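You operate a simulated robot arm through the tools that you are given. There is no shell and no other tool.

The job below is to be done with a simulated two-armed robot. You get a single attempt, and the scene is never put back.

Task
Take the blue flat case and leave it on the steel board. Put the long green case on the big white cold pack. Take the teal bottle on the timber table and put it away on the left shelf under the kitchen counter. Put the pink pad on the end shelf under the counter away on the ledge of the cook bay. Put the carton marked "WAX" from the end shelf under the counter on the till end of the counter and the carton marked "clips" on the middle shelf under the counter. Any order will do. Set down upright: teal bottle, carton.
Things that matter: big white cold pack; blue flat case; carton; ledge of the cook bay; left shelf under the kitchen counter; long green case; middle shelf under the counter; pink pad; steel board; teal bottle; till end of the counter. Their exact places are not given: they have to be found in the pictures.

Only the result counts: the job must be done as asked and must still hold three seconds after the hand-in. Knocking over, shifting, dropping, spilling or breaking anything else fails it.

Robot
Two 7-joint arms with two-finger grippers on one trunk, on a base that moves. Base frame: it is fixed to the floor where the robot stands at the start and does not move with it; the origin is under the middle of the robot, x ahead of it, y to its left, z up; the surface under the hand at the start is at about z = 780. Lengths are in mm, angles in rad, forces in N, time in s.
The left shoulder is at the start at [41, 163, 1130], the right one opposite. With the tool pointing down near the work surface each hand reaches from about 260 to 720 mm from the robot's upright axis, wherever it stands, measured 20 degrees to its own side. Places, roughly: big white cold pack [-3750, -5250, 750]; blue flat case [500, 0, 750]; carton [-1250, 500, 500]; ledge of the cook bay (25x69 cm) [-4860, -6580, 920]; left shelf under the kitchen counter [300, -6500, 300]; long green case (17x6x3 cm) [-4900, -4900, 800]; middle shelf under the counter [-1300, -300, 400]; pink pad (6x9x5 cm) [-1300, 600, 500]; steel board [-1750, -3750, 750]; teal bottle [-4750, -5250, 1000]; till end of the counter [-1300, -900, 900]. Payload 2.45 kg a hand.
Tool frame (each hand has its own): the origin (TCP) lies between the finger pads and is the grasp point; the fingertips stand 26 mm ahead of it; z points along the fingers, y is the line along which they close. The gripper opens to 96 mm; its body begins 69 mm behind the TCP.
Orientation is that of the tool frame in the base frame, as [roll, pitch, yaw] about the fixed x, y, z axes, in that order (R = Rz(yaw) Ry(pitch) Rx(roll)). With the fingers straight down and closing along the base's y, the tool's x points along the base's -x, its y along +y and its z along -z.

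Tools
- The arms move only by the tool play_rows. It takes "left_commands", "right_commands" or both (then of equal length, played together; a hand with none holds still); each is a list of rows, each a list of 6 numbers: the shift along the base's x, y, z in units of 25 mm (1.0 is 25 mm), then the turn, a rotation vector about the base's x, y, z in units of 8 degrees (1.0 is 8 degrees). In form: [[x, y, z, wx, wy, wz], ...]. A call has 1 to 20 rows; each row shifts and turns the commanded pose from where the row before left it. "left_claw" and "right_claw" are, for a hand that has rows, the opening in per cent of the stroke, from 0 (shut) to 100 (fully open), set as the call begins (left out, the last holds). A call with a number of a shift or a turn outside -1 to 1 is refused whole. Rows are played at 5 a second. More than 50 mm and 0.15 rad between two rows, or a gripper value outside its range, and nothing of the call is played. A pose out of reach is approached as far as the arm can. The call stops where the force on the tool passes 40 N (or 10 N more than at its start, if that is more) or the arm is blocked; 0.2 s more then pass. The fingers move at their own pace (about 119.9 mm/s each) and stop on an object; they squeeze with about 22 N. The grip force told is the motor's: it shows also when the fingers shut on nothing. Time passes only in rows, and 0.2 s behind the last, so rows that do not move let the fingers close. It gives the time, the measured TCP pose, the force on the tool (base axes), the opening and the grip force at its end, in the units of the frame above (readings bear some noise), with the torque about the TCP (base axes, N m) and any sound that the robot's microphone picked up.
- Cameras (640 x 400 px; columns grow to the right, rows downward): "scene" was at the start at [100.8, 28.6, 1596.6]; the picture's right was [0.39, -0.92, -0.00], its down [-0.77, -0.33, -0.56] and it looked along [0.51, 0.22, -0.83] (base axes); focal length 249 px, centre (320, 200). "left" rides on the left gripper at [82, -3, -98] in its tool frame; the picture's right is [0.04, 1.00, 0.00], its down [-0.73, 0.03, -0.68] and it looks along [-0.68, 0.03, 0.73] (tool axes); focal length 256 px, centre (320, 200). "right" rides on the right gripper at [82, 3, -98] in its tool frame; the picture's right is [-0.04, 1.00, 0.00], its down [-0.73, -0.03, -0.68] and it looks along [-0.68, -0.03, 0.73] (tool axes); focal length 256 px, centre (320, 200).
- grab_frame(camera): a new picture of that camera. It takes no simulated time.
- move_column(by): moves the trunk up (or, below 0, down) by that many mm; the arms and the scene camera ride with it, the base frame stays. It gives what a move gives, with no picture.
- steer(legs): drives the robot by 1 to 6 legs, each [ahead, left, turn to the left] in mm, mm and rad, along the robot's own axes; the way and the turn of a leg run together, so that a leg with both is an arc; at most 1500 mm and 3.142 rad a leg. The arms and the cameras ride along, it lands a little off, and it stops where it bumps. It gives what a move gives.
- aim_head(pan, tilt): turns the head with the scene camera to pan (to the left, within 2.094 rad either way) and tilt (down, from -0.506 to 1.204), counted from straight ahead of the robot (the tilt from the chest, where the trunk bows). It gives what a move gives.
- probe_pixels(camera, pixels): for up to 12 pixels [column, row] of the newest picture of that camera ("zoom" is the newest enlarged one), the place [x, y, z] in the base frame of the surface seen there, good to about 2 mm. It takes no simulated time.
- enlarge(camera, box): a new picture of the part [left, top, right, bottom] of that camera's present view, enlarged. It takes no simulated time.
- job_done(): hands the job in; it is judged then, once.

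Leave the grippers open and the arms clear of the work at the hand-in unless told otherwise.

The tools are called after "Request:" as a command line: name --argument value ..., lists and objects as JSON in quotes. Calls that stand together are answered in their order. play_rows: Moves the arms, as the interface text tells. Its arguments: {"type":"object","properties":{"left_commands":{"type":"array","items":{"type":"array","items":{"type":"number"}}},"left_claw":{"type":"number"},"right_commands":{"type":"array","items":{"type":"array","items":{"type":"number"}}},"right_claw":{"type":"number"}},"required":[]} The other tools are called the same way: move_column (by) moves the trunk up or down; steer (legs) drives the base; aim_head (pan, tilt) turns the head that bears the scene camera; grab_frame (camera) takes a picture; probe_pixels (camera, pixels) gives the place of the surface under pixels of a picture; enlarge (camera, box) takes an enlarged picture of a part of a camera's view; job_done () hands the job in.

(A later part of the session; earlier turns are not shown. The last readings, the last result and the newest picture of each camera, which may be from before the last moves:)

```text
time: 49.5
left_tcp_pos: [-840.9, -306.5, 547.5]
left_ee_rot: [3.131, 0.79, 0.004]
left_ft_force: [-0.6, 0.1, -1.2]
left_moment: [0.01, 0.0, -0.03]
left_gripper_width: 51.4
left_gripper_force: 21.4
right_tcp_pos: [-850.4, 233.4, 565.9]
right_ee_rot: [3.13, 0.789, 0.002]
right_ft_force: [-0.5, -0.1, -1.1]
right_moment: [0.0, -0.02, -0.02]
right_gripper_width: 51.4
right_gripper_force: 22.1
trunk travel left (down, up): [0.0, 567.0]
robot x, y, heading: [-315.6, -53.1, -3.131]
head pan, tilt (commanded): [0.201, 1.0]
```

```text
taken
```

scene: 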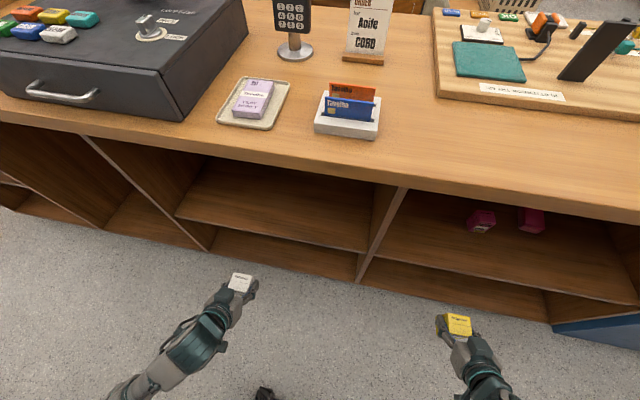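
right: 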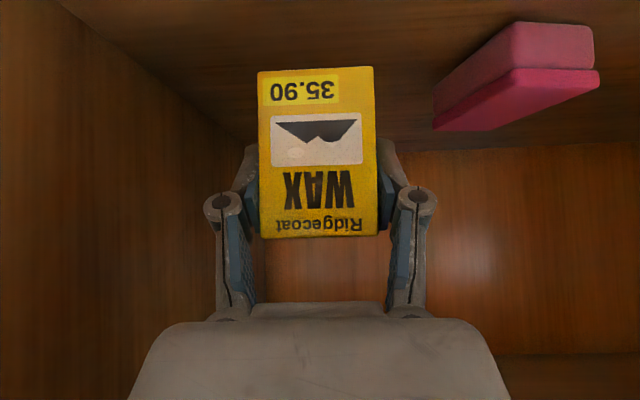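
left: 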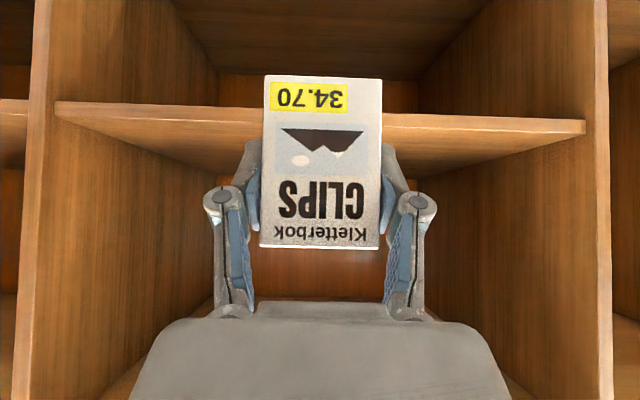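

The middle bay's upper shelf is empty and centred in front of the left hand. I probe its edges, then drive ahead 230 mm.

Request:
probe_pixels --camera "left" --pixels '[[120, 110], [120, 135], [520, 130], [520, 145], [40, 250], [595, 250], [150, 250], [500, 250]]'

Request:
steer --legs '[[230, 0, 0]]'

Request:
grab_frame --camera "left"

Request:
grab_frame --camera "right"

```text
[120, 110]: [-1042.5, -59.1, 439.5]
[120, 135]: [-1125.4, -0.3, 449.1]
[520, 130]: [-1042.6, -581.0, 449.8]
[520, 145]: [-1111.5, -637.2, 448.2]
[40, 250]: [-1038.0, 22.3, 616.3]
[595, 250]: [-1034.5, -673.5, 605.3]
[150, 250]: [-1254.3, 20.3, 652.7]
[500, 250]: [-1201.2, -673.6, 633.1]
```

```text
time: 51.2
left_tcp_pos: [-1076.8, -308.1, 547.0]
left_ee_rot: [3.13, 0.79, 0.004]
left_ft_force: [0.4, 0.8, -1.2]
left_moment: [0.01, -0.01, 0.02]
left_gripper_width: 51.5
left_gripper_force: 22.2
right_tcp_pos: [-1088.7, 231.2, 564.2]
right_ee_rot: [3.13, 0.79, 0.007]
right_ft_force: [0.5, 0.2, -2.1]
right_moment: [0.0, -0.02, -0.01]
right_gripper_width: 51.5
right_gripper_force: 22.3
trunk travel left (down, up): [0.0, 567.0]
robot x, y, heading: [-552.2, -52.8, -3.133]
head pan, tilt (commanded): [0.201, 1.0]
```

```text
taken
```

left: 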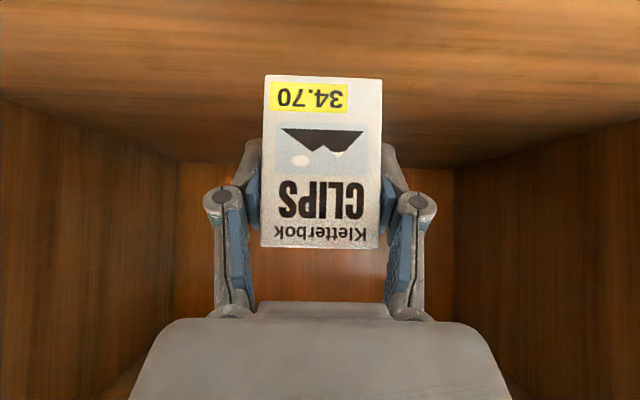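

```text
taken
```

right: 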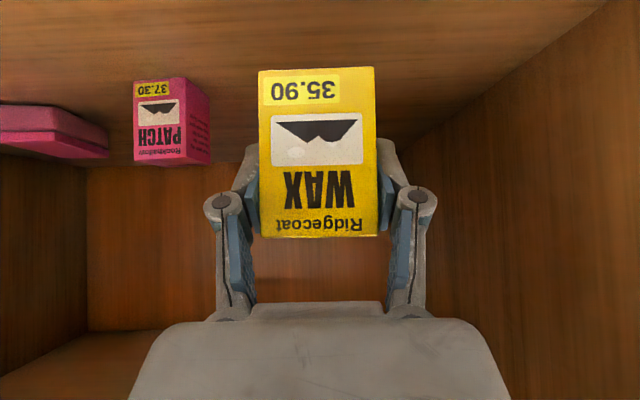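

Inside. I move the left hand deeper to x≈-1240 and lower to just above the shelf (TCP ≈ 498).

Request:
play_rows --left_commands '[[-0.93, 0, 0, 0, 0, 0], [-0.93, 0, 0, 0, 0, 0], [-0.93, 0, 0, 0, 0, 0], [-0.93, 0, 0, 0, 0, 0], [-0.93, 0, 0, 0, 0, 0], [-0.93, 0, 0, 0, 0, 0], [-0.93, 0, 0, 0, 0, 0], [0, 0, -0.45, 0, 0, 0], [0, 0, -0.45, 0, 0, 0], [0, 0, -0.45, 0, 0, 0], [0, 0, -0.3, 0, 0, 0], [0, 0, -0.2, 0, 0, 0]]'

Request:
grab_frame --camera "left"

```text
time: 53.8
left_tcp_pos: [-1236.8, -307.1, 503.5]
left_ee_rot: [3.127, 0.798, 0.003]
left_ft_force: [0.0, 0.0, -0.8]
left_moment: [-0.01, -0.01, 0.02]
left_gripper_width: 51.4
left_gripper_force: 22.5
right_tcp_pos: [-1086.1, 230.9, 567.9]
right_ee_rot: [3.127, 0.797, 0.004]
right_ft_force: [0.6, 0.4, -1.5]
right_moment: [-0.01, -0.01, 0.01]
right_gripper_width: 51.5
right_gripper_force: 22.0
trunk travel left (down, up): [0.0, 567.0]
robot x, y, heading: [-552.1, -58.4, -3.134]
head pan, tilt (commanded): [0.201, 1.0]
```

```text
taken
```

left: 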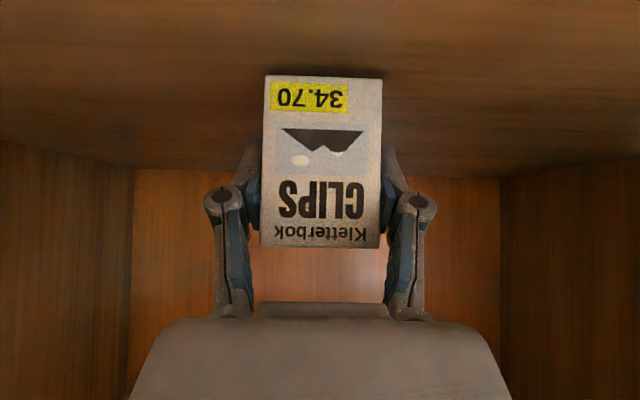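

About 7 mm above. I lower in tiny steps until it touches.

Request:
play_rows --left_commands '[[0, 0, -0.1, 0, 0, 0], [0, 0, -0.1, 0, 0, 0], [0, 0, -0.1, 0, 0, 0], [0, 0, 0, 0, 0, 0]]'

```text
time: 54.8
left_tcp_pos: [-1236.3, -307.3, 496.8]
left_ee_rot: [3.129, 0.798, 0.005]
left_ft_force: [-0.5, -0.6, 3.5]
left_moment: [0.11, -0.12, -0.03]
left_gripper_width: 51.5
left_gripper_force: 22.1
right_tcp_pos: [-1085.2, 231.2, 567.4]
right_ee_rot: [3.129, 0.795, 0.005]
right_ft_force: [-0.3, 0.6, -0.7]
right_moment: [0.0, 0.02, 0.02]
right_gripper_width: 51.7
right_gripper_force: 21.7
trunk travel left (down, up): [0.0, 567.0]
robot x, y, heading: [-551.0, -54.2, -3.13]
head pan, tilt (commanded): [0.201, 1.0]
```

It touches (3.5 N up). I open the left gripper, then back out along the finger direction.

Request:
play_rows --left_commands '[[0, 0, 0, 0, 0, 0], [0, 0, 0, 0, 0, 0], [0, 0, 0, 0, 0, 0], [0, 0, 0, 0, 0, 0]]' --left_claw 100

Request:
play_rows --left_commands '[[0.5, 0, 0.5, 0, 0, 0], [0.6, 0, 0.6, 0, 0, 0], [0.7, 0, 0.6, 0, 0, 0], [0.96, 0, 0.4, 0, 0, 0], [0.96, 0, 0, 0, 0, 0], [0.96, 0, 0, 0, 0, 0], [0.96, 0, 0, 0, 0, 0], [0.96, 0, 0, 0, 0, 0]]'

Request:
grab_frame --camera "left"

```text
time: 55.8
left_tcp_pos: [-1236.6, -308.3, 495.5]
left_ee_rot: [3.128, 0.796, 0.005]
left_ft_force: [-0.6, 0.0, 0.5]
left_moment: [0.01, -0.03, 0.01]
left_gripper_width: 95.9
left_gripper_force: 0.1
right_tcp_pos: [-1086.1, 231.1, 568.3]
right_ee_rot: [3.128, 0.796, 0.004]
right_ft_force: [1.1, -0.4, -0.8]
right_moment: [0.0, -0.05, 0.01]
right_gripper_width: 51.4
right_gripper_force: 22.1
trunk travel left (down, up): [0.0, 567.0]
robot x, y, heading: [-554.0, -54.3, -3.133]
head pan, tilt (commanded): [0.201, 1.0]
```

```text
time: 57.6
left_tcp_pos: [-1073.1, -308.1, 550.2]
left_ee_rot: [3.128, 0.798, 0.005]
left_ft_force: [0.5, -0.6, -0.7]
left_moment: [0.01, -0.01, -0.02]
left_gripper_width: 96.3
left_gripper_force: 0.0
right_tcp_pos: [-1085.4, 232.1, 567.8]
right_ee_rot: [3.129, 0.796, 0.002]
right_ft_force: [0.7, 0.2, -1.2]
right_moment: [-0.01, -0.01, 0.01]
right_gripper_width: 51.2
right_gripper_force: 21.9
trunk travel left (down, up): [0.0, 567.0]
robot x, y, heading: [-549.2, -53.8, -3.132]
head pan, tilt (commanded): [0.201, 1.0]
```

```text
taken
```

left: 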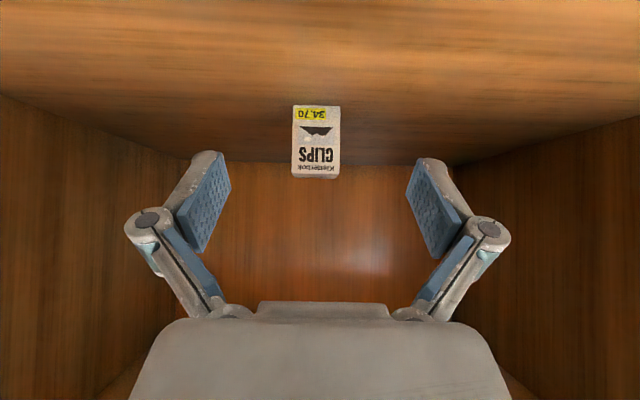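

CLIPS stands on the middle shelf. Next WAX goes to the till end: I back off, raise the trunk, slide left along the counter, and look at the till end.

Request:
steer --legs '[[-240, 0, 0]]'

Request:
move_column --by 300

Request:
steer --legs '[[0, 1000, 0]]'

Request:
aim_head --pan 0 --tilt 0.75

Request:
grab_frame --camera "scene"

```text
time: 59.4
left_tcp_pos: [-830.7, -304.6, 551.1]
left_ee_rot: [3.131, 0.799, 0.006]
left_ft_force: [-0.9, 0.7, 0.4]
left_moment: [0.01, 0.0, -0.01]
left_gripper_width: 96.0
left_gripper_force: 0.0
right_tcp_pos: [-843.5, 234.2, 569.1]
right_ee_rot: [3.127, 0.794, 0.003]
right_ft_force: [0.2, 0.1, -1.0]
right_moment: [0.02, 0.0, 0.0]
right_gripper_width: 51.4
right_gripper_force: 22.1
trunk travel left (down, up): [0.0, 567.0]
robot x, y, heading: [-310.5, -50.2, -3.131]
head pan, tilt (commanded): [0.201, 1.0]
```

```text
time: 62.4
left_tcp_pos: [-828.7, -304.5, 851.3]
left_ee_rot: [3.128, 0.8, 0.005]
left_ft_force: [-0.1, -0.2, -0.5]
left_moment: [0.01, -0.02, -0.03]
left_gripper_width: 95.8
left_gripper_force: 0.0
right_tcp_pos: [-841.8, 233.9, 870.2]
right_ee_rot: [3.127, 0.8, 0.004]
right_ft_force: [0.1, -0.4, -0.8]
right_moment: [0.03, -0.03, -0.02]
right_gripper_width: 51.4
right_gripper_force: 21.6
trunk travel left (down, up): [-300.0, 267.0]
robot x, y, heading: [-307.9, -52.8, -3.128]
head pan, tilt (commanded): [0.201, 1.0]
```

```text
time: 67.6
left_tcp_pos: [-807.5, -1303.8, 853.3]
left_ee_rot: [3.127, 0.799, 0.02]
left_ft_force: [-0.5, 0.6, 0.3]
left_moment: [-0.02, 0.01, 0.0]
left_gripper_width: 96.2
left_gripper_force: 0.0
right_tcp_pos: [-829.4, -765.1, 869.6]
right_ee_rot: [3.127, 0.801, 0.019]
right_ft_force: [0.8, -1.1, -1.9]
right_moment: [-0.01, 0.02, -0.02]
right_gripper_width: 51.7
right_gripper_force: 21.7
trunk travel left (down, up): [-300.0, 267.0]
robot x, y, heading: [-289.0, -1041.2, -3.117]
head pan, tilt (commanded): [0.201, 1.0]
```

```text
time: 68.3
left_tcp_pos: [-806.3, -1304.2, 854.1]
left_ee_rot: [3.129, 0.803, 0.018]
left_ft_force: [0.1, 0.5, 0.5]
left_moment: [0.0, -0.02, 0.0]
left_gripper_width: 96.3
left_gripper_force: 0.1
right_tcp_pos: [-825.7, -765.7, 872.7]
right_ee_rot: [3.128, 0.804, 0.017]
right_ft_force: [-0.2, 0.6, -2.2]
right_moment: [-0.01, -0.03, 0.04]
right_gripper_width: 51.6
right_gripper_force: 21.8
trunk travel left (down, up): [-300.0, 267.0]
robot x, y, heading: [-288.5, -1042.7, -3.114]
head pan, tilt (commanded): [0.0, 0.75]
```

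```text
taken
```

scene: 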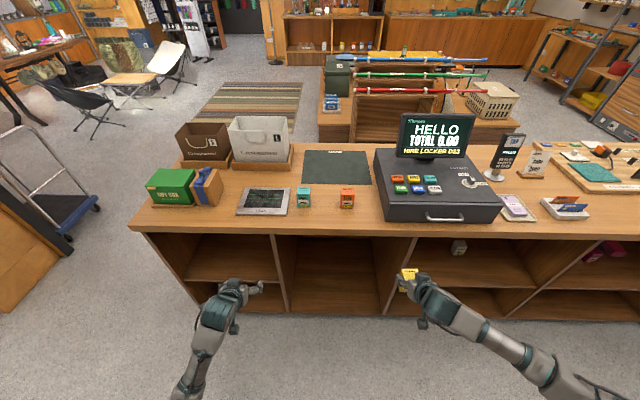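

The trunk rose cleanly. At the till end I see a teal carton (303,197), an orange carton (347,197), a tablet (265,200) and a dark mat (335,167). I probe for free space near (-1300,-900).

Request:
probe_pixels --camera "scene" --pixels '[[303, 205], [347, 205], [325, 200], [325, 225], [305, 165], [370, 165], [370, 185], [305, 183], [288, 212], [380, 205], [326, 190], [300, 228]]'

Request:
enlarge --camera "scene" --box '[220, 130, 400, 240]'

```text
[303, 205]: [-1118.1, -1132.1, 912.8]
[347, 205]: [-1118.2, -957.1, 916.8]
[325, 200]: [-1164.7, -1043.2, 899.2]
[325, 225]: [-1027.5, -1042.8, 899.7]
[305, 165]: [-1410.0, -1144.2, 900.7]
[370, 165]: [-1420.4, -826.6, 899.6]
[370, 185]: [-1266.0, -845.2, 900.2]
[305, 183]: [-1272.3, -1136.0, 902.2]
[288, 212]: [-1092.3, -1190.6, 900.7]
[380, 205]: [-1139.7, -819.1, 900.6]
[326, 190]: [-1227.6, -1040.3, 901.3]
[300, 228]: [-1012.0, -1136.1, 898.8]
```

```text
3.56 times, centred on (310, 185) of scene
```

zoom: 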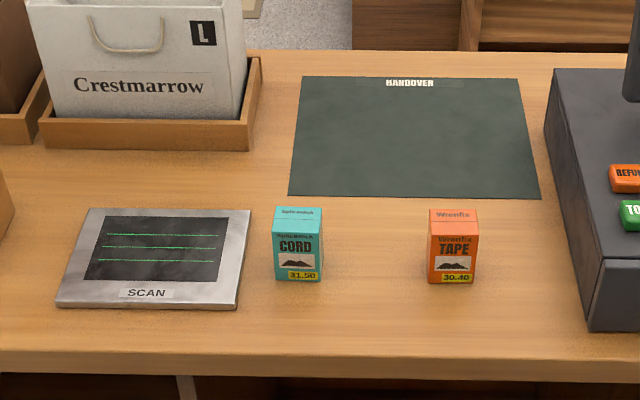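

Counter top is at z≈900. There is a gap between the TAPE carton and the register, in front of the mat. I probe the register's left side and TAPE's corners to choose a spot around (-1210,-880).

Request:
probe_pixels --camera "zoom" --pixels '[[548, 75], [588, 320], [565, 200], [583, 325], [475, 245], [432, 245], [472, 215], [435, 213], [540, 198], [510, 225], [540, 240], [500, 190]]'

```text
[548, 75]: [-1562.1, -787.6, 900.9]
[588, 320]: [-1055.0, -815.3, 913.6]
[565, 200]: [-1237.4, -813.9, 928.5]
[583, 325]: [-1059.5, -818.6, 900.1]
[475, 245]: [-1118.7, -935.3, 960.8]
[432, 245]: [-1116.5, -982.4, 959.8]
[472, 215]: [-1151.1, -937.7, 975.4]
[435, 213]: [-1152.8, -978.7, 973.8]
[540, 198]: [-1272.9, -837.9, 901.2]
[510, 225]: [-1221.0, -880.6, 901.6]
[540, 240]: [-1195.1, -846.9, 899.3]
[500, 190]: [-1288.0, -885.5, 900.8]
```

Register's left side is at y≈-814, TAPE spans y -982…-934 at x≈-1118…-1158. A clear, central spot is about (-1340,-940). I first raise both hands above counter height, and pull the left one back.

Request:
play_rows --left_commands '[[0.3, 0, 0.95, 0, 0, 0], [0.3, 0, 0.95, 0, 0, 0], [0.3, 0, 0.95, 0, 0, 0], [0.3, 0, 0.95, 0, 0, 0], [0.3, 0, 0.95, 0, 0, 0], [0.3, 0, 0.95, 0, 0, 0], [0.3, 0, 0.95, 0, 0, 0], [0.3, 0, 0.95, 0, 0, 0], [0.3, 0, 0.95, 0, 0, 0]]' --right_commands '[[0, 0, 0.7, 0, 0, 0], [0, 0, 0.7, 0, 0, 0], [0, 0, 0.7, 0, 0, 0], [0, 0, 0.7, 0, 0, 0], [0, 0, 0.7, 0, 0, 0], [0, 0, 0.7, 0, 0, 0], [0, 0, 0.7, 0, 0, 0], [0, 0, 0.7, 0, 0, 0], [0, 0, 0.7, 0, 0, 0]]'

Request:
probe_pixels --camera "scene" --pixels '[[240, 122], [285, 125], [240, 155], [170, 172], [210, 170], [480, 180], [440, 215], [450, 120], [430, 185]]'

```text
time: 70.3
left_tcp_pos: [-738.7, -1304.8, 1067.8]
left_ee_rot: [3.131, 0.803, 0.02]
left_ft_force: [0.4, 0.4, -0.1]
left_moment: [0.04, -0.02, -0.01]
left_gripper_width: 96.0
left_gripper_force: 0.0
right_tcp_pos: [-824.9, -766.3, 1028.9]
right_ee_rot: [3.129, 0.804, 0.02]
right_ft_force: [1.1, -0.1, -1.5]
right_moment: [0.0, -0.02, 0.01]
right_gripper_width: 51.5
right_gripper_force: 21.8
trunk travel left (down, up): [-300.0, 267.0]
robot x, y, heading: [-291.5, -1046.4, -3.113]
head pan, tilt (commanded): [0.0, 0.75]
```

```text
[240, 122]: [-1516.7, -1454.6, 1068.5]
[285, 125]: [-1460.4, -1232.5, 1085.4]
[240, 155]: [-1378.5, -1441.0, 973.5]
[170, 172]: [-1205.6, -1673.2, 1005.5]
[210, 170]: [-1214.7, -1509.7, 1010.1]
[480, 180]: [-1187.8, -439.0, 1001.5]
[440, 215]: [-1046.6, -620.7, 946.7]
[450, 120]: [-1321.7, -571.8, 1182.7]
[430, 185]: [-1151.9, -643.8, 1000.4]
```

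Clear to approach. I turn slightly to square up, slide left ~180 mm and drive ahead 310 mm, then check.

Request:
steer --legs '[[0, 180, -0.028], [300, 0, 0]]'

Request:
grab_frame --camera "scene"

Request:
grab_frame --camera "right"

```text
time: 73.5
left_tcp_pos: [-1047.0, -1456.4, 1071.5]
left_ee_rot: [3.114, 0.805, -0.018]
left_ft_force: [-0.1, 0.5, 1.7]
left_moment: [-0.07, -0.03, 0.06]
left_gripper_width: 96.1
left_gripper_force: 0.2
right_tcp_pos: [-1121.1, -916.8, 1025.8]
right_ee_rot: [3.111, 0.803, -0.023]
right_ft_force: [1.0, 3.7, 2.5]
right_moment: [-0.06, -0.08, 0.1]
right_gripper_width: 51.5
right_gripper_force: 22.4
trunk travel left (down, up): [-300.0, 267.0]
robot x, y, heading: [-594.6, -1216.9, -3.141]
head pan, tilt (commanded): [0.0, 0.75]
```

```text
taken
```

scene: 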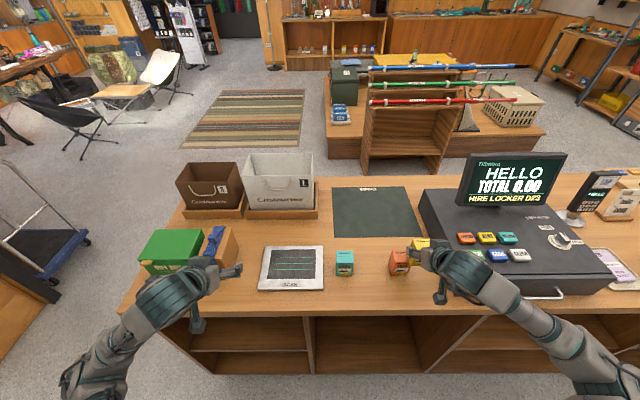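

```text
taken
```

right: 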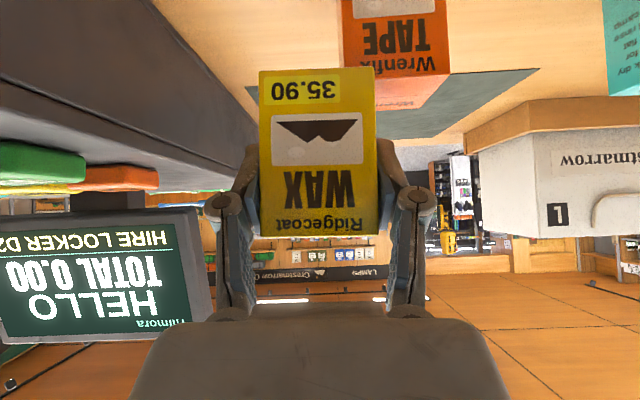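

The right hand reads a few newtons; WAX's bottom (≈974) is about level with TAPE's top here. I enlarge to see whether it touches TAPE before moving.

Request:
enlarge --camera "scene" --box '[320, 220, 480, 320]'

Request:
probe_pixels --camera "scene" --pixels '[[392, 254], [406, 254], [395, 268], [407, 270], [418, 241], [427, 241], [414, 246], [345, 262]]'

Request:
enlarge --camera "right" --box '[240, 0, 480, 250]'

```text
4.00 times, centred on (400, 270) of scene
```

zoom: 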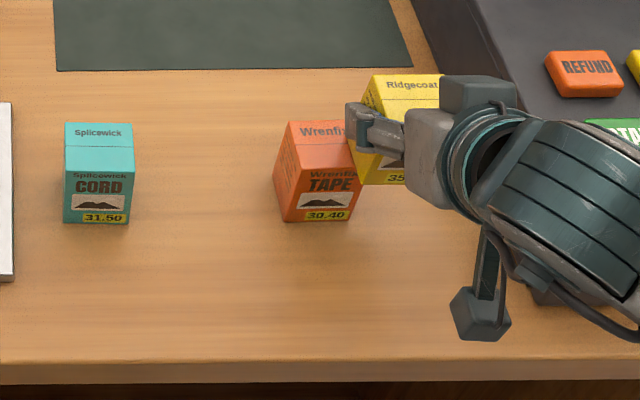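

```text
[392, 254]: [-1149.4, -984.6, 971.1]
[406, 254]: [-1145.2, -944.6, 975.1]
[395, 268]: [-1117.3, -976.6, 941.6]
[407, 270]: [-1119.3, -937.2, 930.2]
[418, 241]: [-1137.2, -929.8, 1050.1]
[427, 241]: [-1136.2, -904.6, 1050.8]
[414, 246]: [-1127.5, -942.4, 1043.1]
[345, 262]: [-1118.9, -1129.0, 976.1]
```

```text
1.60 times, centred on (360, 125) of right
```

zoom: 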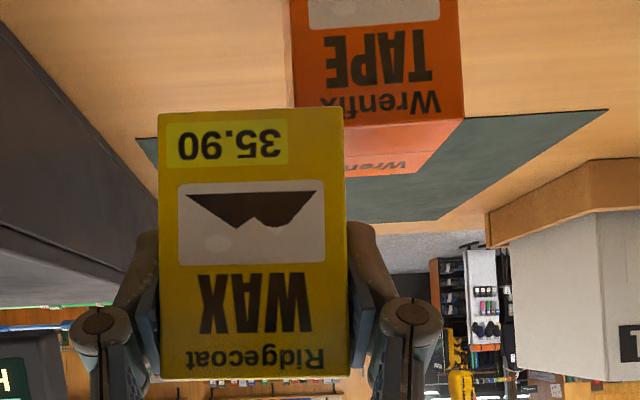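

TAPE looks unmoved (its corners probe at the same place). I lift the right hand straight up 75 mm to be well clear.

Request:
play_rows --right_commands '[[0, 0, 0.5, 0, 0, 0], [0, 0, 0.8, 0, 0, 0], [0, 0, 0.8, 0, 0, 0], [0, 0, 0.8, 0, 0, 0], [0, 0, 0, 0, 0, 0]]'

Request:
enlarge --camera "scene" --box '[320, 200, 480, 300]'

Request:
grab_frame --camera "right"

```text
time: 74.7
left_tcp_pos: [-1044.7, -1489.2, 1063.8]
left_ee_rot: [-3.129, 0.803, 0.012]
left_ft_force: [0.4, -0.2, 0.3]
left_moment: [0.02, 0.03, 0.03]
left_gripper_width: 96.0
left_gripper_force: 0.1
right_tcp_pos: [-1119.2, -948.0, 1107.3]
right_ee_rot: [-3.129, 0.805, 0.012]
right_ft_force: [-1.4, -0.5, -1.0]
right_moment: [-0.01, 0.01, -0.01]
right_gripper_width: 51.3
right_gripper_force: 21.7
trunk travel left (down, up): [-300.0, 267.0]
robot x, y, heading: [-593.5, -1225.4, -3.14]
head pan, tilt (commanded): [0.0, 0.75]
```

```text
4.00 times, centred on (400, 250) of scene
```

zoom: 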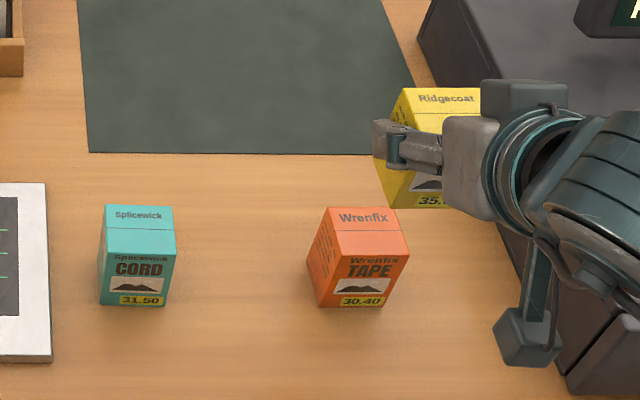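

```text
taken
```

right: 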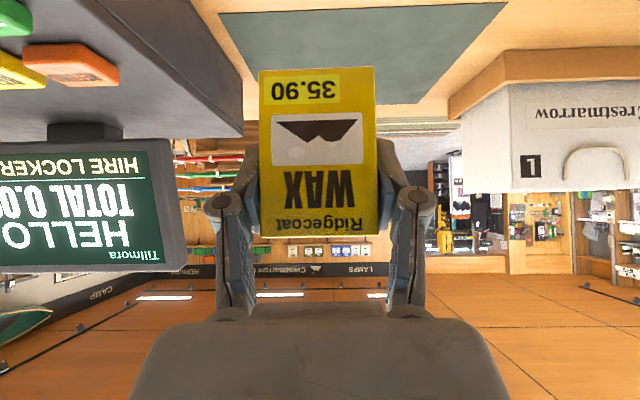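

The body had been swaying still; it is now settled at y≈-948. I re-probe TAPE's and CORD's corners to verify they are where they were.

Request:
probe_pixels --camera "zoom" --pixels '[[404, 250], [338, 258], [330, 212], [392, 210], [390, 295], [335, 300], [170, 260], [110, 260], [110, 210], [168, 210]]'

```text
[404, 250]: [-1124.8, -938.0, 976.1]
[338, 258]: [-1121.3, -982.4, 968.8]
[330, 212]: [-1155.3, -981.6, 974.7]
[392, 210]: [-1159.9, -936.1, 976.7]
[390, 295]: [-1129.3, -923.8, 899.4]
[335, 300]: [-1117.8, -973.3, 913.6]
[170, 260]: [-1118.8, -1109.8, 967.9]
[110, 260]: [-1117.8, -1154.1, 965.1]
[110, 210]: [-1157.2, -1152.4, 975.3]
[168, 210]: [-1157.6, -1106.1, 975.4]
```

TAPE and CORD are unmoved. Now I extend the right hand forward to x≈-1340 at this safe height and check.

Request:
play_rows --right_commands '[[-0.98, 0, 0, 0, 0, 0], [-0.98, 0, 0, 0, 0, 0], [-0.98, 0, 0, 0, 0, 0], [-0.98, 0, 0, 0, 0, 0], [-0.98, 0, 0, 0, 0, 0], [-0.98, 0, 0, 0, 0, 0], [-0.98, 0, 0, 0, 0, 0], [-0.98, 0, 0, 0, 0, 0], [-0.98, 0, 0, 0, 0, 0], [0, 0, 0, 0, 0, 0]]'

Request:
grab_frame --camera "scene"

```text
time: 76.9
left_tcp_pos: [-1045.3, -1464.9, 1070.2]
left_ee_rot: [3.128, 0.808, -0.007]
left_ft_force: [-0.1, 0.7, -0.2]
left_moment: [-0.02, 0.0, 0.01]
left_gripper_width: 95.9
left_gripper_force: 0.0
right_tcp_pos: [-1339.4, -922.0, 1102.2]
right_ee_rot: [3.129, 0.805, -0.013]
right_ft_force: [-0.5, 0.1, -1.3]
right_moment: [0.0, -0.02, -0.01]
right_gripper_width: 51.4
right_gripper_force: 22.0
trunk travel left (down, up): [-300.0, 267.0]
robot x, y, heading: [-593.2, -1217.8, -3.14]
head pan, tilt (commanded): [0.0, 0.75]
```

```text
taken
```

scene: 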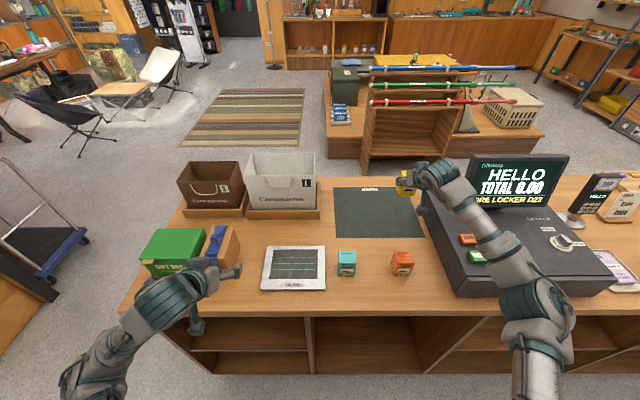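

The hand is over the mat. Before lowering, I probe the forearm to be sure it will not come down on the register.

Request:
probe_pixels --camera "scene" --pixels '[[430, 172], [455, 190], [470, 205], [490, 230], [510, 255], [540, 310], [540, 360], [470, 240], [490, 260], [404, 187]]'

Request:
grab_frame --camera "right"

```text
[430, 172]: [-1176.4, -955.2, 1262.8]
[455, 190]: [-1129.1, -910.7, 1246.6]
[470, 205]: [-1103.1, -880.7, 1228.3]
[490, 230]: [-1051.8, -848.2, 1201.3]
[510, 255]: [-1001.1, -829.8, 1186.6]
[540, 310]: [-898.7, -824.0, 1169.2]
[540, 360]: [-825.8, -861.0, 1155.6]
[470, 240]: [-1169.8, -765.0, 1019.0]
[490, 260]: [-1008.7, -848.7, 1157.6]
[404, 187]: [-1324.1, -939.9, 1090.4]
```

```text
taken
```

right: 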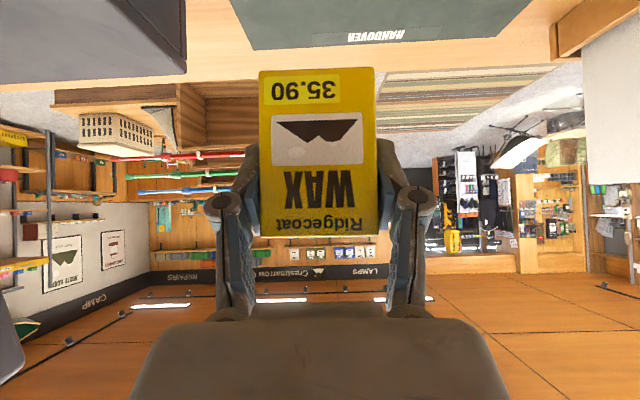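

The forearm is at z≈1200 and would clear the register, but I add margin by shifting 40 mm away (to y≈-960) and lowering part of the way first.

Request:
play_rows --right_commands '[[0, -0.8, 0, 0, 0, 0], [0, -0.8, 0, 0, 0, 0], [0, 0, -0.9, 0, 0, 0], [0, 0, -0.9, 0, 0, 0], [0, 0, -0.9, 0, 0, 0], [0, 0, -0.9, 0, 0, 0], [0, 0, 0, 0, 0, 0], [0, 0, 0, 0, 0, 0]]'

Request:
grab_frame --camera "scene"

Request:
grab_frame --camera "right"

```text
time: 78.7
left_tcp_pos: [-1044.1, -1469.0, 1068.9]
left_ee_rot: [3.132, 0.806, -0.005]
left_ft_force: [-0.2, -0.1, 0.5]
left_moment: [-0.04, 0.0, 0.01]
left_gripper_width: 95.9
left_gripper_force: 0.0
right_tcp_pos: [-1337.9, -965.8, 1012.9]
right_ee_rot: [3.131, 0.805, -0.006]
right_ft_force: [0.7, -0.5, -0.5]
right_moment: [0.01, -0.04, 0.0]
right_gripper_width: 51.5
right_gripper_force: 22.1
trunk travel left (down, up): [-300.0, 267.0]
robot x, y, heading: [-597.4, -1218.0, -3.138]
head pan, tilt (commanded): [0.0, 0.75]
```

```text
taken
```

scene: 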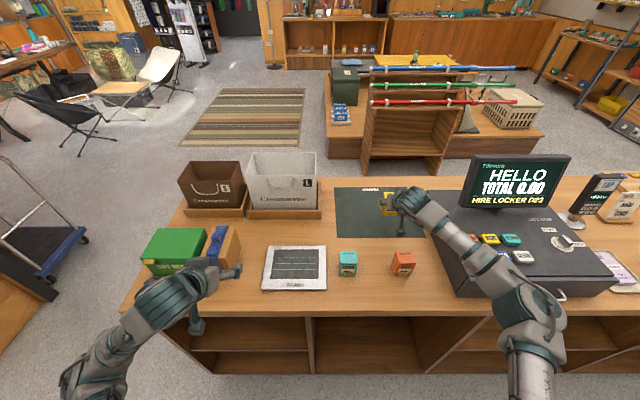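

```text
taken
```

right: 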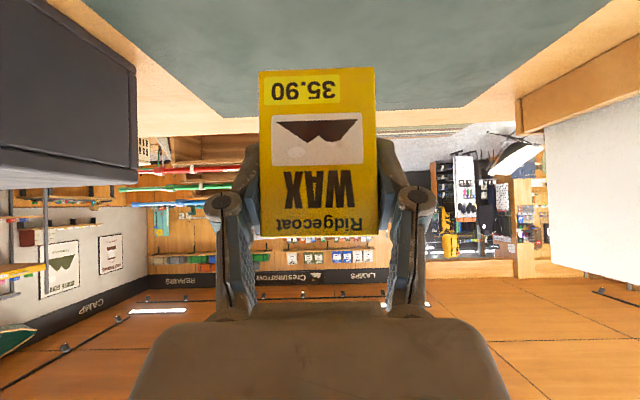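

Going well. I probe the forearm again, then continue lowering.

Request:
probe_pixels --camera "scene" --pixels '[[425, 205], [445, 225], [465, 245], [485, 270], [515, 310], [460, 265], [475, 285]]'

Request:
play_rows --right_commands '[[0, 0, -0.6, 0, 0, 0], [0, 0, -0.6, 0, 0, 0], [0, 0, -0.6, 0, 0, 0], [0, 0, -0.2, 0, 0, 0], [0, 0, -0.1, 0, 0, 0], [0, 0, 0, 0, 0, 0], [0, 0, 0, 0, 0, 0]]'

Request:
enlarge --camera "scene" --box '[320, 170, 560, 310]'

```text
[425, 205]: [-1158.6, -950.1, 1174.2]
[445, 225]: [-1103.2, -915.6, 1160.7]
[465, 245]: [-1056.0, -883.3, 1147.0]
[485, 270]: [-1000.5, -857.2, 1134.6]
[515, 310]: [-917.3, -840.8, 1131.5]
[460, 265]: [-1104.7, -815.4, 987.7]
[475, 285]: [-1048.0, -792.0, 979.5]
```

```text
time: 80.3
left_tcp_pos: [-1044.2, -1475.1, 1068.7]
left_ee_rot: [3.139, 0.807, 0.0]
left_ft_force: [-0.3, -0.3, 0.1]
left_moment: [0.01, 0.01, 0.02]
left_gripper_width: 96.0
left_gripper_force: 0.0
right_tcp_pos: [-1338.2, -973.0, 961.7]
right_ee_rot: [3.139, 0.805, -0.002]
right_ft_force: [-0.7, 0.9, -2.0]
right_moment: [0.02, -0.02, -0.04]
right_gripper_width: 51.6
right_gripper_force: 21.6
trunk travel left (down, up): [-300.0, 267.0]
robot x, y, heading: [-596.2, -1219.3, -3.142]
head pan, tilt (commanded): [0.0, 0.75]
```

```text
2.67 times, centred on (440, 240) of scene
```

zoom: 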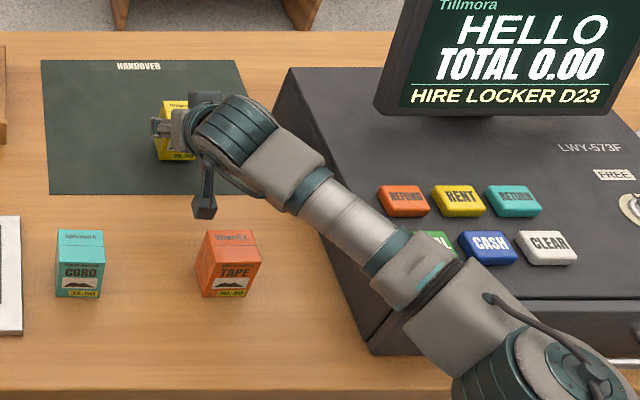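

About 8 mm to go. I lower in fine steps.

Request:
play_rows --right_commands '[[0, 0, -0.1, 0, 0, 0], [0, 0, -0.1, 0, 0, 0], [0, 0, -0.1, 0, 0, 0], [0, 0, 0, 0, 0, 0], [0, 0, 0, 0, 0, 0]]'

```text
time: 81.5
left_tcp_pos: [-1044.5, -1474.4, 1067.8]
left_ee_rot: [3.138, 0.807, 0.0]
left_ft_force: [0.1, 0.3, -0.2]
left_moment: [0.01, 0.02, -0.01]
left_gripper_width: 96.1
left_gripper_force: 0.0
right_tcp_pos: [-1339.6, -972.2, 954.2]
right_ee_rot: [3.139, 0.806, -0.001]
right_ft_force: [0.7, 0.6, -1.6]
right_moment: [0.03, -0.01, -0.01]
right_gripper_width: 51.5
right_gripper_force: 22.3
trunk travel left (down, up): [-300.0, 267.0]
robot x, y, heading: [-596.1, -1223.0, -3.138]
head pan, tilt (commanded): [0.0, 0.75]
```

Request:
play_rows --right_commands '[[0, 0, -0.06, 0, 0, 0], [0, 0, -0.06, 0, 0, 0], [0, 0, 0, 0, 0, 0], [0, 0, 0, 0, 0, 0]]'

```text
time: 82.5
left_tcp_pos: [-1044.1, -1474.5, 1068.4]
left_ee_rot: [3.138, 0.808, 0.001]
left_ft_force: [0.9, -1.0, -0.6]
left_moment: [0.01, -0.02, -0.03]
left_gripper_width: 96.0
left_gripper_force: 0.0
right_tcp_pos: [-1340.1, -972.6, 952.1]
right_ee_rot: [3.138, 0.808, -0.003]
right_ft_force: [-1.7, -0.5, 3.8]
right_moment: [0.16, -0.03, 0.02]
right_gripper_width: 51.5
right_gripper_force: 22.3
trunk travel left (down, up): [-300.0, 267.0]
robot x, y, heading: [-593.4, -1220.0, -3.142]
head pan, tilt (commanded): [0.0, 0.75]
```

Touchdown (3.8 N). I open the right gripper, then lift straight up.

Request:
play_rows --right_commands '[[0, 0, 0, 0, 0, 0], [0, 0, 0, 0, 0, 0], [0, 0, 0, 0, 0, 0], [0, 0, 0, 0, 0, 0]]' --right_claw 100

Request:
play_rows --right_commands '[[0, 0, 0.3, 0, 0, 0], [0, 0, 0.6, 0, 0, 0], [0, 0, 0.9, 0, 0, 0], [0, 0, 0.9, 0, 0, 0], [0, 0, 0.9, 0, 0, 0], [0, 0, 0.9, 0, 0, 0], [0, 0, 0.9, 0, 0, 0]]'

Request:
grab_frame --camera "scene"

```text
time: 83.5
left_tcp_pos: [-1045.0, -1474.6, 1068.4]
left_ee_rot: [3.138, 0.808, -0.001]
left_ft_force: [0.1, -0.3, -0.1]
left_moment: [0.02, -0.01, -0.03]
left_gripper_width: 95.7
left_gripper_force: 0.1
right_tcp_pos: [-1339.2, -971.9, 950.3]
right_ee_rot: [3.137, 0.805, -0.004]
right_ft_force: [-0.1, -0.4, -0.1]
right_moment: [0.0, 0.02, 0.0]
right_gripper_width: 95.9
right_gripper_force: 0.0
trunk travel left (down, up): [-300.0, 267.0]
robot x, y, heading: [-596.4, -1219.7, -3.139]
head pan, tilt (commanded): [0.0, 0.75]
```

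```text
time: 85.1
left_tcp_pos: [-1044.8, -1475.5, 1068.2]
left_ee_rot: [3.137, 0.809, 0.0]
left_ft_force: [-0.3, 0.4, -0.1]
left_moment: [-0.01, 0.01, 0.0]
left_gripper_width: 95.9
left_gripper_force: 0.0
right_tcp_pos: [-1338.4, -972.4, 1086.4]
right_ee_rot: [3.137, 0.806, -0.006]
right_ft_force: [1.3, -0.2, 0.1]
right_moment: [-0.01, 0.01, 0.01]
right_gripper_width: 96.0
right_gripper_force: 0.1
trunk travel left (down, up): [-300.0, 267.0]
robot x, y, heading: [-596.2, -1222.4, -3.142]
head pan, tilt (commanded): [0.0, 0.75]
```

```text
taken
```

scene: 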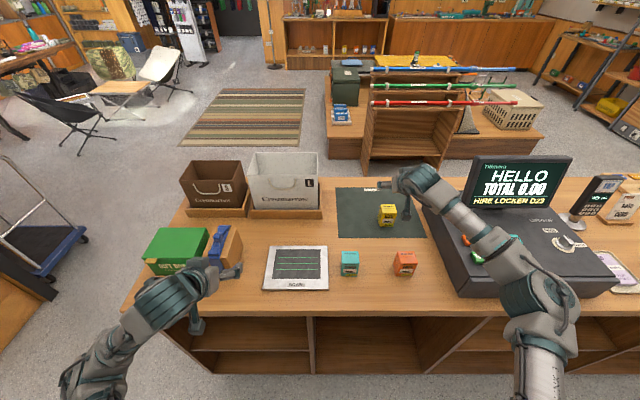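

WAX stands upright on the till end. Now for the pink pad: I draw the right hand back, drive back, slide right along the counter and lower the trunk.

Request:
play_rows --right_commands '[[0.95, 0, 0, 0, 0, 0], [0.95, 0, 0, 0, 0, 0], [0.95, 0, 0, 0, 0, 0], [0.95, 0, 0, 0, 0, 0], [0.95, 0, 0, 0, 0, 0], [0.95, 0, 0, 0, 0, 0], [0.95, 0, 0, 0, 0, 0], [0.95, 0, 0, 0, 0, 0], [0.95, 0, 0, 0, 0, 0], [0.95, 0, 0, 0, 0, 0], [0.95, 0, 0, 0, 0, 0]]'

Request:
steer --legs '[[-290, 0, 0], [0, -760, 0], [0, -760, 0]]'

Request:
move_column --by -300

Request:
aim_head --pan -0.2 --tilt 1.0

Request:
grab_frame --camera "scene"

```text
time: 87.5
left_tcp_pos: [-1044.1, -1474.2, 1068.0]
left_ee_rot: [3.136, 0.808, 0.001]
left_ft_force: [-0.2, 0.0, 0.1]
left_moment: [0.01, 0.01, 0.01]
left_gripper_width: 96.1
left_gripper_force: 0.0
right_tcp_pos: [-1075.9, -973.4, 1085.1]
right_ee_rot: [3.137, 0.807, -0.002]
right_ft_force: [-0.1, 0.0, -0.1]
right_moment: [-0.03, 0.01, 0.0]
right_gripper_width: 96.0
right_gripper_force: 0.1
trunk travel left (down, up): [-300.0, 267.0]
robot x, y, heading: [-596.0, -1221.9, -3.142]
head pan, tilt (commanded): [0.0, 0.75]
```

```text
time: 97.0
left_tcp_pos: [-756.2, 59.2, 1066.7]
left_ee_rot: [3.14, 0.806, -0.01]
left_ft_force: [0.2, 0.5, -0.3]
left_moment: [0.03, 0.03, 0.0]
left_gripper_width: 96.0
left_gripper_force: 0.1
right_tcp_pos: [-781.7, 560.5, 1085.7]
right_ee_rot: [3.139, 0.806, -0.014]
right_ft_force: [0.2, 0.1, 0.2]
right_moment: [-0.01, 0.0, -0.02]
right_gripper_width: 95.8
right_gripper_force: 0.2
trunk travel left (down, up): [-300.0, 267.0]
robot x, y, heading: [-302.0, 310.7, 3.129]
head pan, tilt (commanded): [0.0, 0.75]
```

```text
time: 100.0
left_tcp_pos: [-771.1, 60.9, 595.0]
left_ee_rot: [3.138, 0.359, -0.013]
left_ft_force: [0.3, -0.4, 0.2]
left_moment: [0.04, -0.03, 0.0]
left_gripper_width: 96.2
left_gripper_force: 0.0
right_tcp_pos: [-801.8, 564.2, 675.8]
right_ee_rot: [3.134, 0.535, -0.018]
right_ft_force: [-0.9, -0.3, 0.3]
right_moment: [0.02, 0.0, -0.01]
right_gripper_width: 95.8
right_gripper_force: 0.1
trunk travel left (down, up): [0.0, 567.0]
robot x, y, heading: [-300.6, 310.4, 3.131]
head pan, tilt (commanded): [0.0, 0.75]
```

```text
time: 100.7
left_tcp_pos: [-773.1, 61.8, 594.2]
left_ee_rot: [3.136, 0.357, -0.014]
left_ft_force: [-0.4, -0.1, 0.0]
left_moment: [0.03, 0.0, 0.02]
left_gripper_width: 96.1
left_gripper_force: 0.0
right_tcp_pos: [-802.2, 563.3, 675.3]
right_ee_rot: [3.135, 0.533, -0.016]
right_ft_force: [-0.5, -0.1, -0.7]
right_moment: [0.03, 0.02, 0.01]
right_gripper_width: 96.1
right_gripper_force: 0.1
trunk travel left (down, up): [0.0, 567.0]
robot x, y, heading: [-305.2, 311.9, 3.129]
head pan, tilt (commanded): [-0.201, 1.0]
```

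```text
taken
```

scene: 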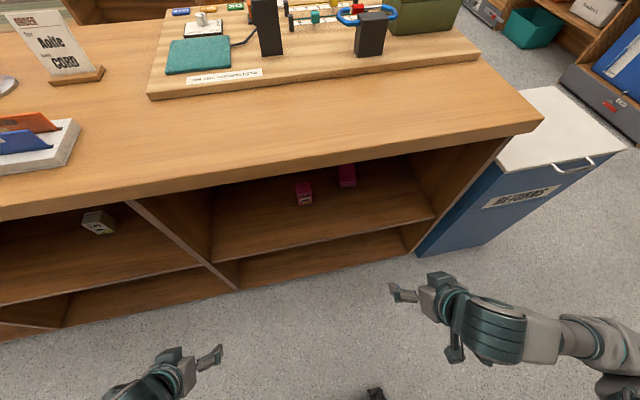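

The pad is visible at (347,176). I set the right hand back to 45°, lower it to z≈560 and look with its camera.

Request:
play_rows --right_commands '[[-0.6, 0, -0.92, 0, 0.36, 0], [-0.6, 0, -0.92, 0, 0.36, 0], [-0.6, 0, -0.92, 0, 0.36, 0], [-0.6, 0, -0.92, 0, 0.36, 0], [-0.6, 0, -0.92, 0, 0.36, 0]]'

Request:
steer --legs '[[200, 0, 0.012]]'

Request:
grab_frame --camera "right"

Request:
grab_frame --camera "scene"

```text
time: 101.9
left_tcp_pos: [-772.8, 62.4, 593.5]
left_ee_rot: [3.136, 0.358, -0.015]
left_ft_force: [1.0, -0.4, -0.2]
left_moment: [0.01, -0.02, -0.01]
left_gripper_width: 96.1
left_gripper_force: 0.1
right_tcp_pos: [-878.8, 566.4, 559.8]
right_ee_rot: [3.132, 0.785, -0.019]
right_ft_force: [-0.3, 0.2, 0.1]
right_moment: [-0.01, -0.01, 0.03]
right_gripper_width: 95.7
right_gripper_force: 0.1
trunk travel left (down, up): [0.0, 567.0]
robot x, y, heading: [-301.6, 308.2, 3.128]
head pan, tilt (commanded): [-0.201, 1.0]
```

```text
time: 103.5
left_tcp_pos: [-967.0, 57.1, 592.4]
left_ee_rot: [3.136, 0.358, -0.002]
left_ft_force: [-0.9, -0.3, -0.1]
left_moment: [-0.01, -0.01, -0.02]
left_gripper_width: 95.9
left_gripper_force: 0.1
right_tcp_pos: [-1077.6, 558.0, 558.4]
right_ee_rot: [3.131, 0.781, -0.007]
right_ft_force: [0.6, -0.7, 0.1]
right_moment: [0.03, 0.01, 0.01]
right_gripper_width: 96.2
right_gripper_force: 0.0
trunk travel left (down, up): [0.0, 567.0]
robot x, y, heading: [-498.0, 310.7, -3.143]
head pan, tilt (commanded): [-0.201, 1.0]
```

```text
taken
```

right: 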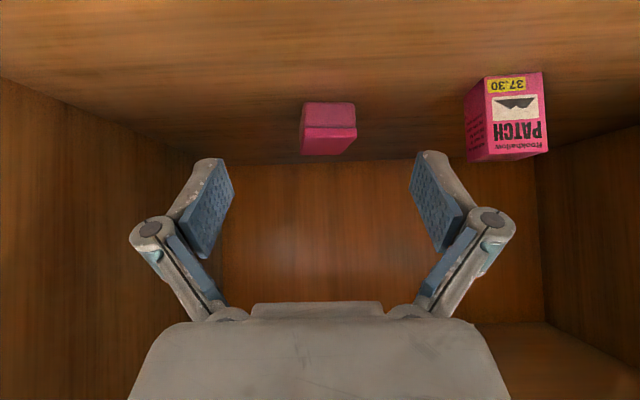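

```text
taken
```

scene: 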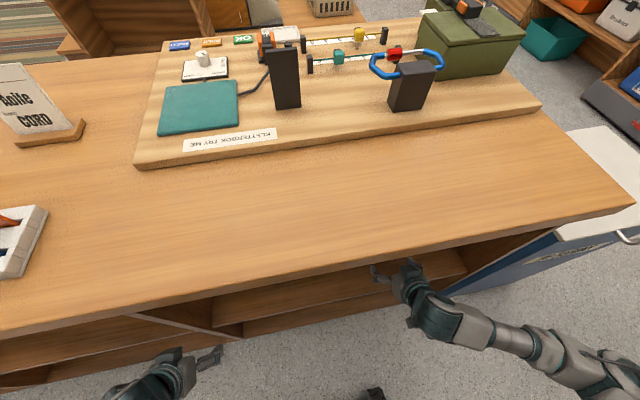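

The pad is right ahead of the right gripper at (328,128). I enlarge and probe its corners for position and yaw.

Request:
enlarge --camera "right" --box '[280, 85, 380, 165]'

Request:
probe_pixels --camera "right" --pixels '[[305, 105], [352, 106], [305, 122], [354, 126], [304, 150], [342, 152], [310, 140], [345, 140], [327, 120], [330, 150]]'

```text
5.00 times, centred on (330, 125) of right
```

zoom: 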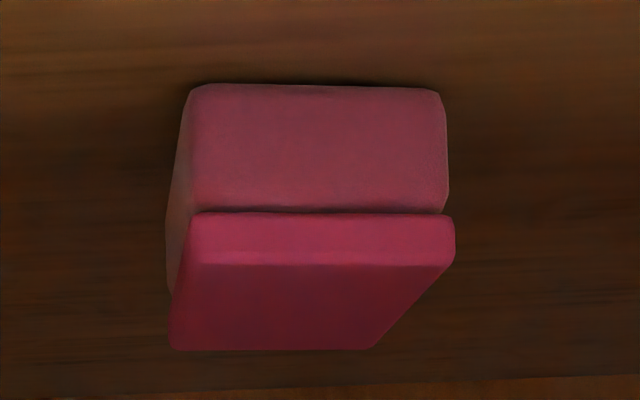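

```text
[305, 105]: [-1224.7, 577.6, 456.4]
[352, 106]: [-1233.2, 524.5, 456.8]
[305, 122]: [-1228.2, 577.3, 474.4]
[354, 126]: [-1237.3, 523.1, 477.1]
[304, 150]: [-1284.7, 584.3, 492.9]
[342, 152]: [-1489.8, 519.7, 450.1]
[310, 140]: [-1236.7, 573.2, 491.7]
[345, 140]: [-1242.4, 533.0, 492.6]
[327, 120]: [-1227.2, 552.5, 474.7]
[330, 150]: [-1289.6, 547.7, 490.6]
```

Pad front corners are (-1225,578) and (-1234,523): it is yawed about 9°, top at z≈493. I turn the hand -9°, move above, then slide in diagonally to (-1262,557,484).

Request:
play_rows --right_commands '[[-0.98, -0.03, -0.06, 0, 0, -0.23], [-0.98, -0.03, -0.06, 0, 0, -0.23], [-0.98, -0.03, -0.06, 0, 0, -0.23], [-0.98, -0.03, -0.06, 0, 0, -0.23], [-0.98, -0.03, -0.06, 0, 0, -0.23], [-0.6, 0.03, -0.6, 0, 0, 0], [-0.6, 0.03, -0.6, 0, 0, 0], [0, 0, 0, 0, 0, 0]]' --right_claw 100

Request:
grab_frame --camera "right"

```text
time: 105.3
left_tcp_pos: [-962.7, 56.7, 595.1]
left_ee_rot: [3.137, 0.362, 0.001]
left_ft_force: [-0.7, -0.3, 0.6]
left_moment: [0.01, -0.02, 0.0]
left_gripper_width: 95.8
left_gripper_force: 0.0
right_tcp_pos: [-1227.3, 557.1, 526.3]
right_ee_rot: [3.132, 0.789, -0.167]
right_ft_force: [0.4, 0.0, 0.3]
right_moment: [-0.01, 0.0, -0.01]
right_gripper_width: 96.2
right_gripper_force: 0.0
trunk travel left (down, up): [0.0, 567.0]
robot x, y, heading: [-501.1, 311.3, -3.14]
head pan, tilt (commanded): [-0.201, 1.0]
```

```text
taken
```

right: 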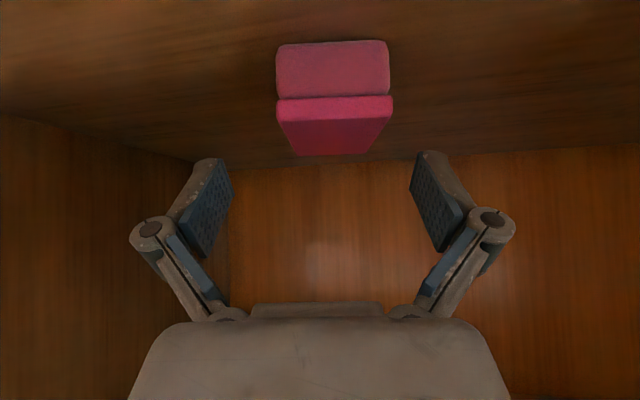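

Aligned. I continue to the grasp pose and close.

Request:
play_rows --right_commands '[[-0.5, -0.03, -0.56, 0, 0, 0], [-0.5, -0.03, -0.56, 0, 0, 0], [-0.5, -0.03, -0.56, 0, 0, 0], [0, 0, 0, 0, 0, 0]]'

Request:
grab_frame --camera "right"

Request:
play_rows --right_commands '[[0, 0, 0, 0, 0, 0], [0, 0, 0, 0, 0, 0], [0, 0, 0, 0, 0, 0], [0, 0, 0, 0, 0, 0], [0, 0, 0, 0, 0, 0]]' --right_claw 0

Request:
grab_frame --camera "right"

```text
time: 106.3
left_tcp_pos: [-963.5, 57.2, 595.3]
left_ee_rot: [3.135, 0.365, 0.0]
left_ft_force: [0.0, 0.6, -0.5]
left_moment: [0.03, 0.0, -0.03]
left_gripper_width: 96.0
left_gripper_force: 0.0
right_tcp_pos: [-1264.8, 555.3, 484.3]
right_ee_rot: [3.133, 0.79, -0.168]
right_ft_force: [0.3, -0.7, 0.8]
right_moment: [0.01, 0.0, 0.01]
right_gripper_width: 95.8
right_gripper_force: 0.0
trunk travel left (down, up): [0.0, 567.0]
robot x, y, heading: [-498.7, 306.7, -3.137]
head pan, tilt (commanded): [-0.201, 1.0]
```

```text
taken
```

right: 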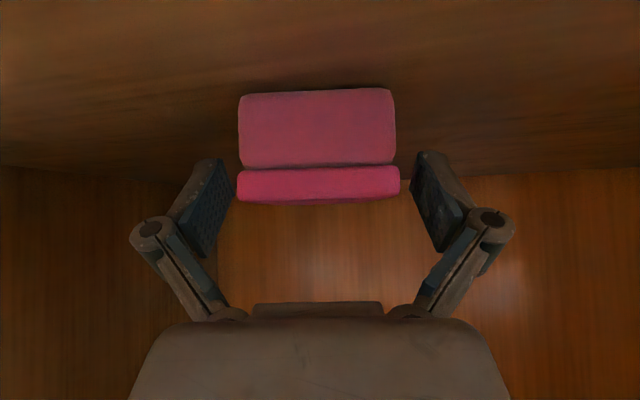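

```text
time: 107.5
left_tcp_pos: [-964.8, 56.7, 596.8]
left_ee_rot: [3.135, 0.364, 0.001]
left_ft_force: [-0.1, -0.5, 0.3]
left_moment: [-0.03, 0.04, 0.0]
left_gripper_width: 95.8
left_gripper_force: 0.0
right_tcp_pos: [-1264.8, 554.3, 484.3]
right_ee_rot: [3.131, 0.79, -0.167]
right_ft_force: [-0.8, 0.1, 1.6]
right_moment: [0.05, 0.14, 0.04]
right_gripper_width: 59.2
right_gripper_force: 21.8
trunk travel left (down, up): [0.0, 567.0]
robot x, y, heading: [-502.9, 310.0, -3.141]
head pan, tilt (commanded): [-0.201, 1.0]
```

```text
taken
```

right: 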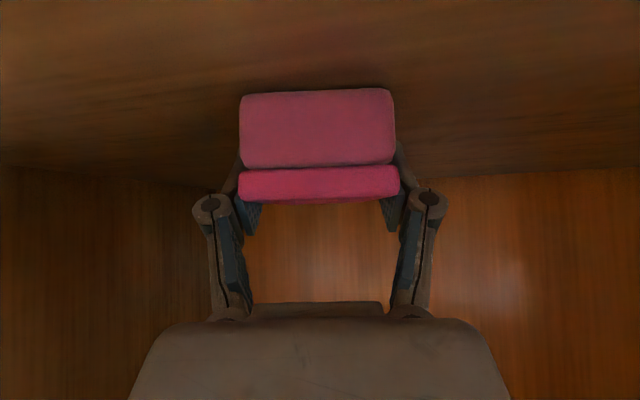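

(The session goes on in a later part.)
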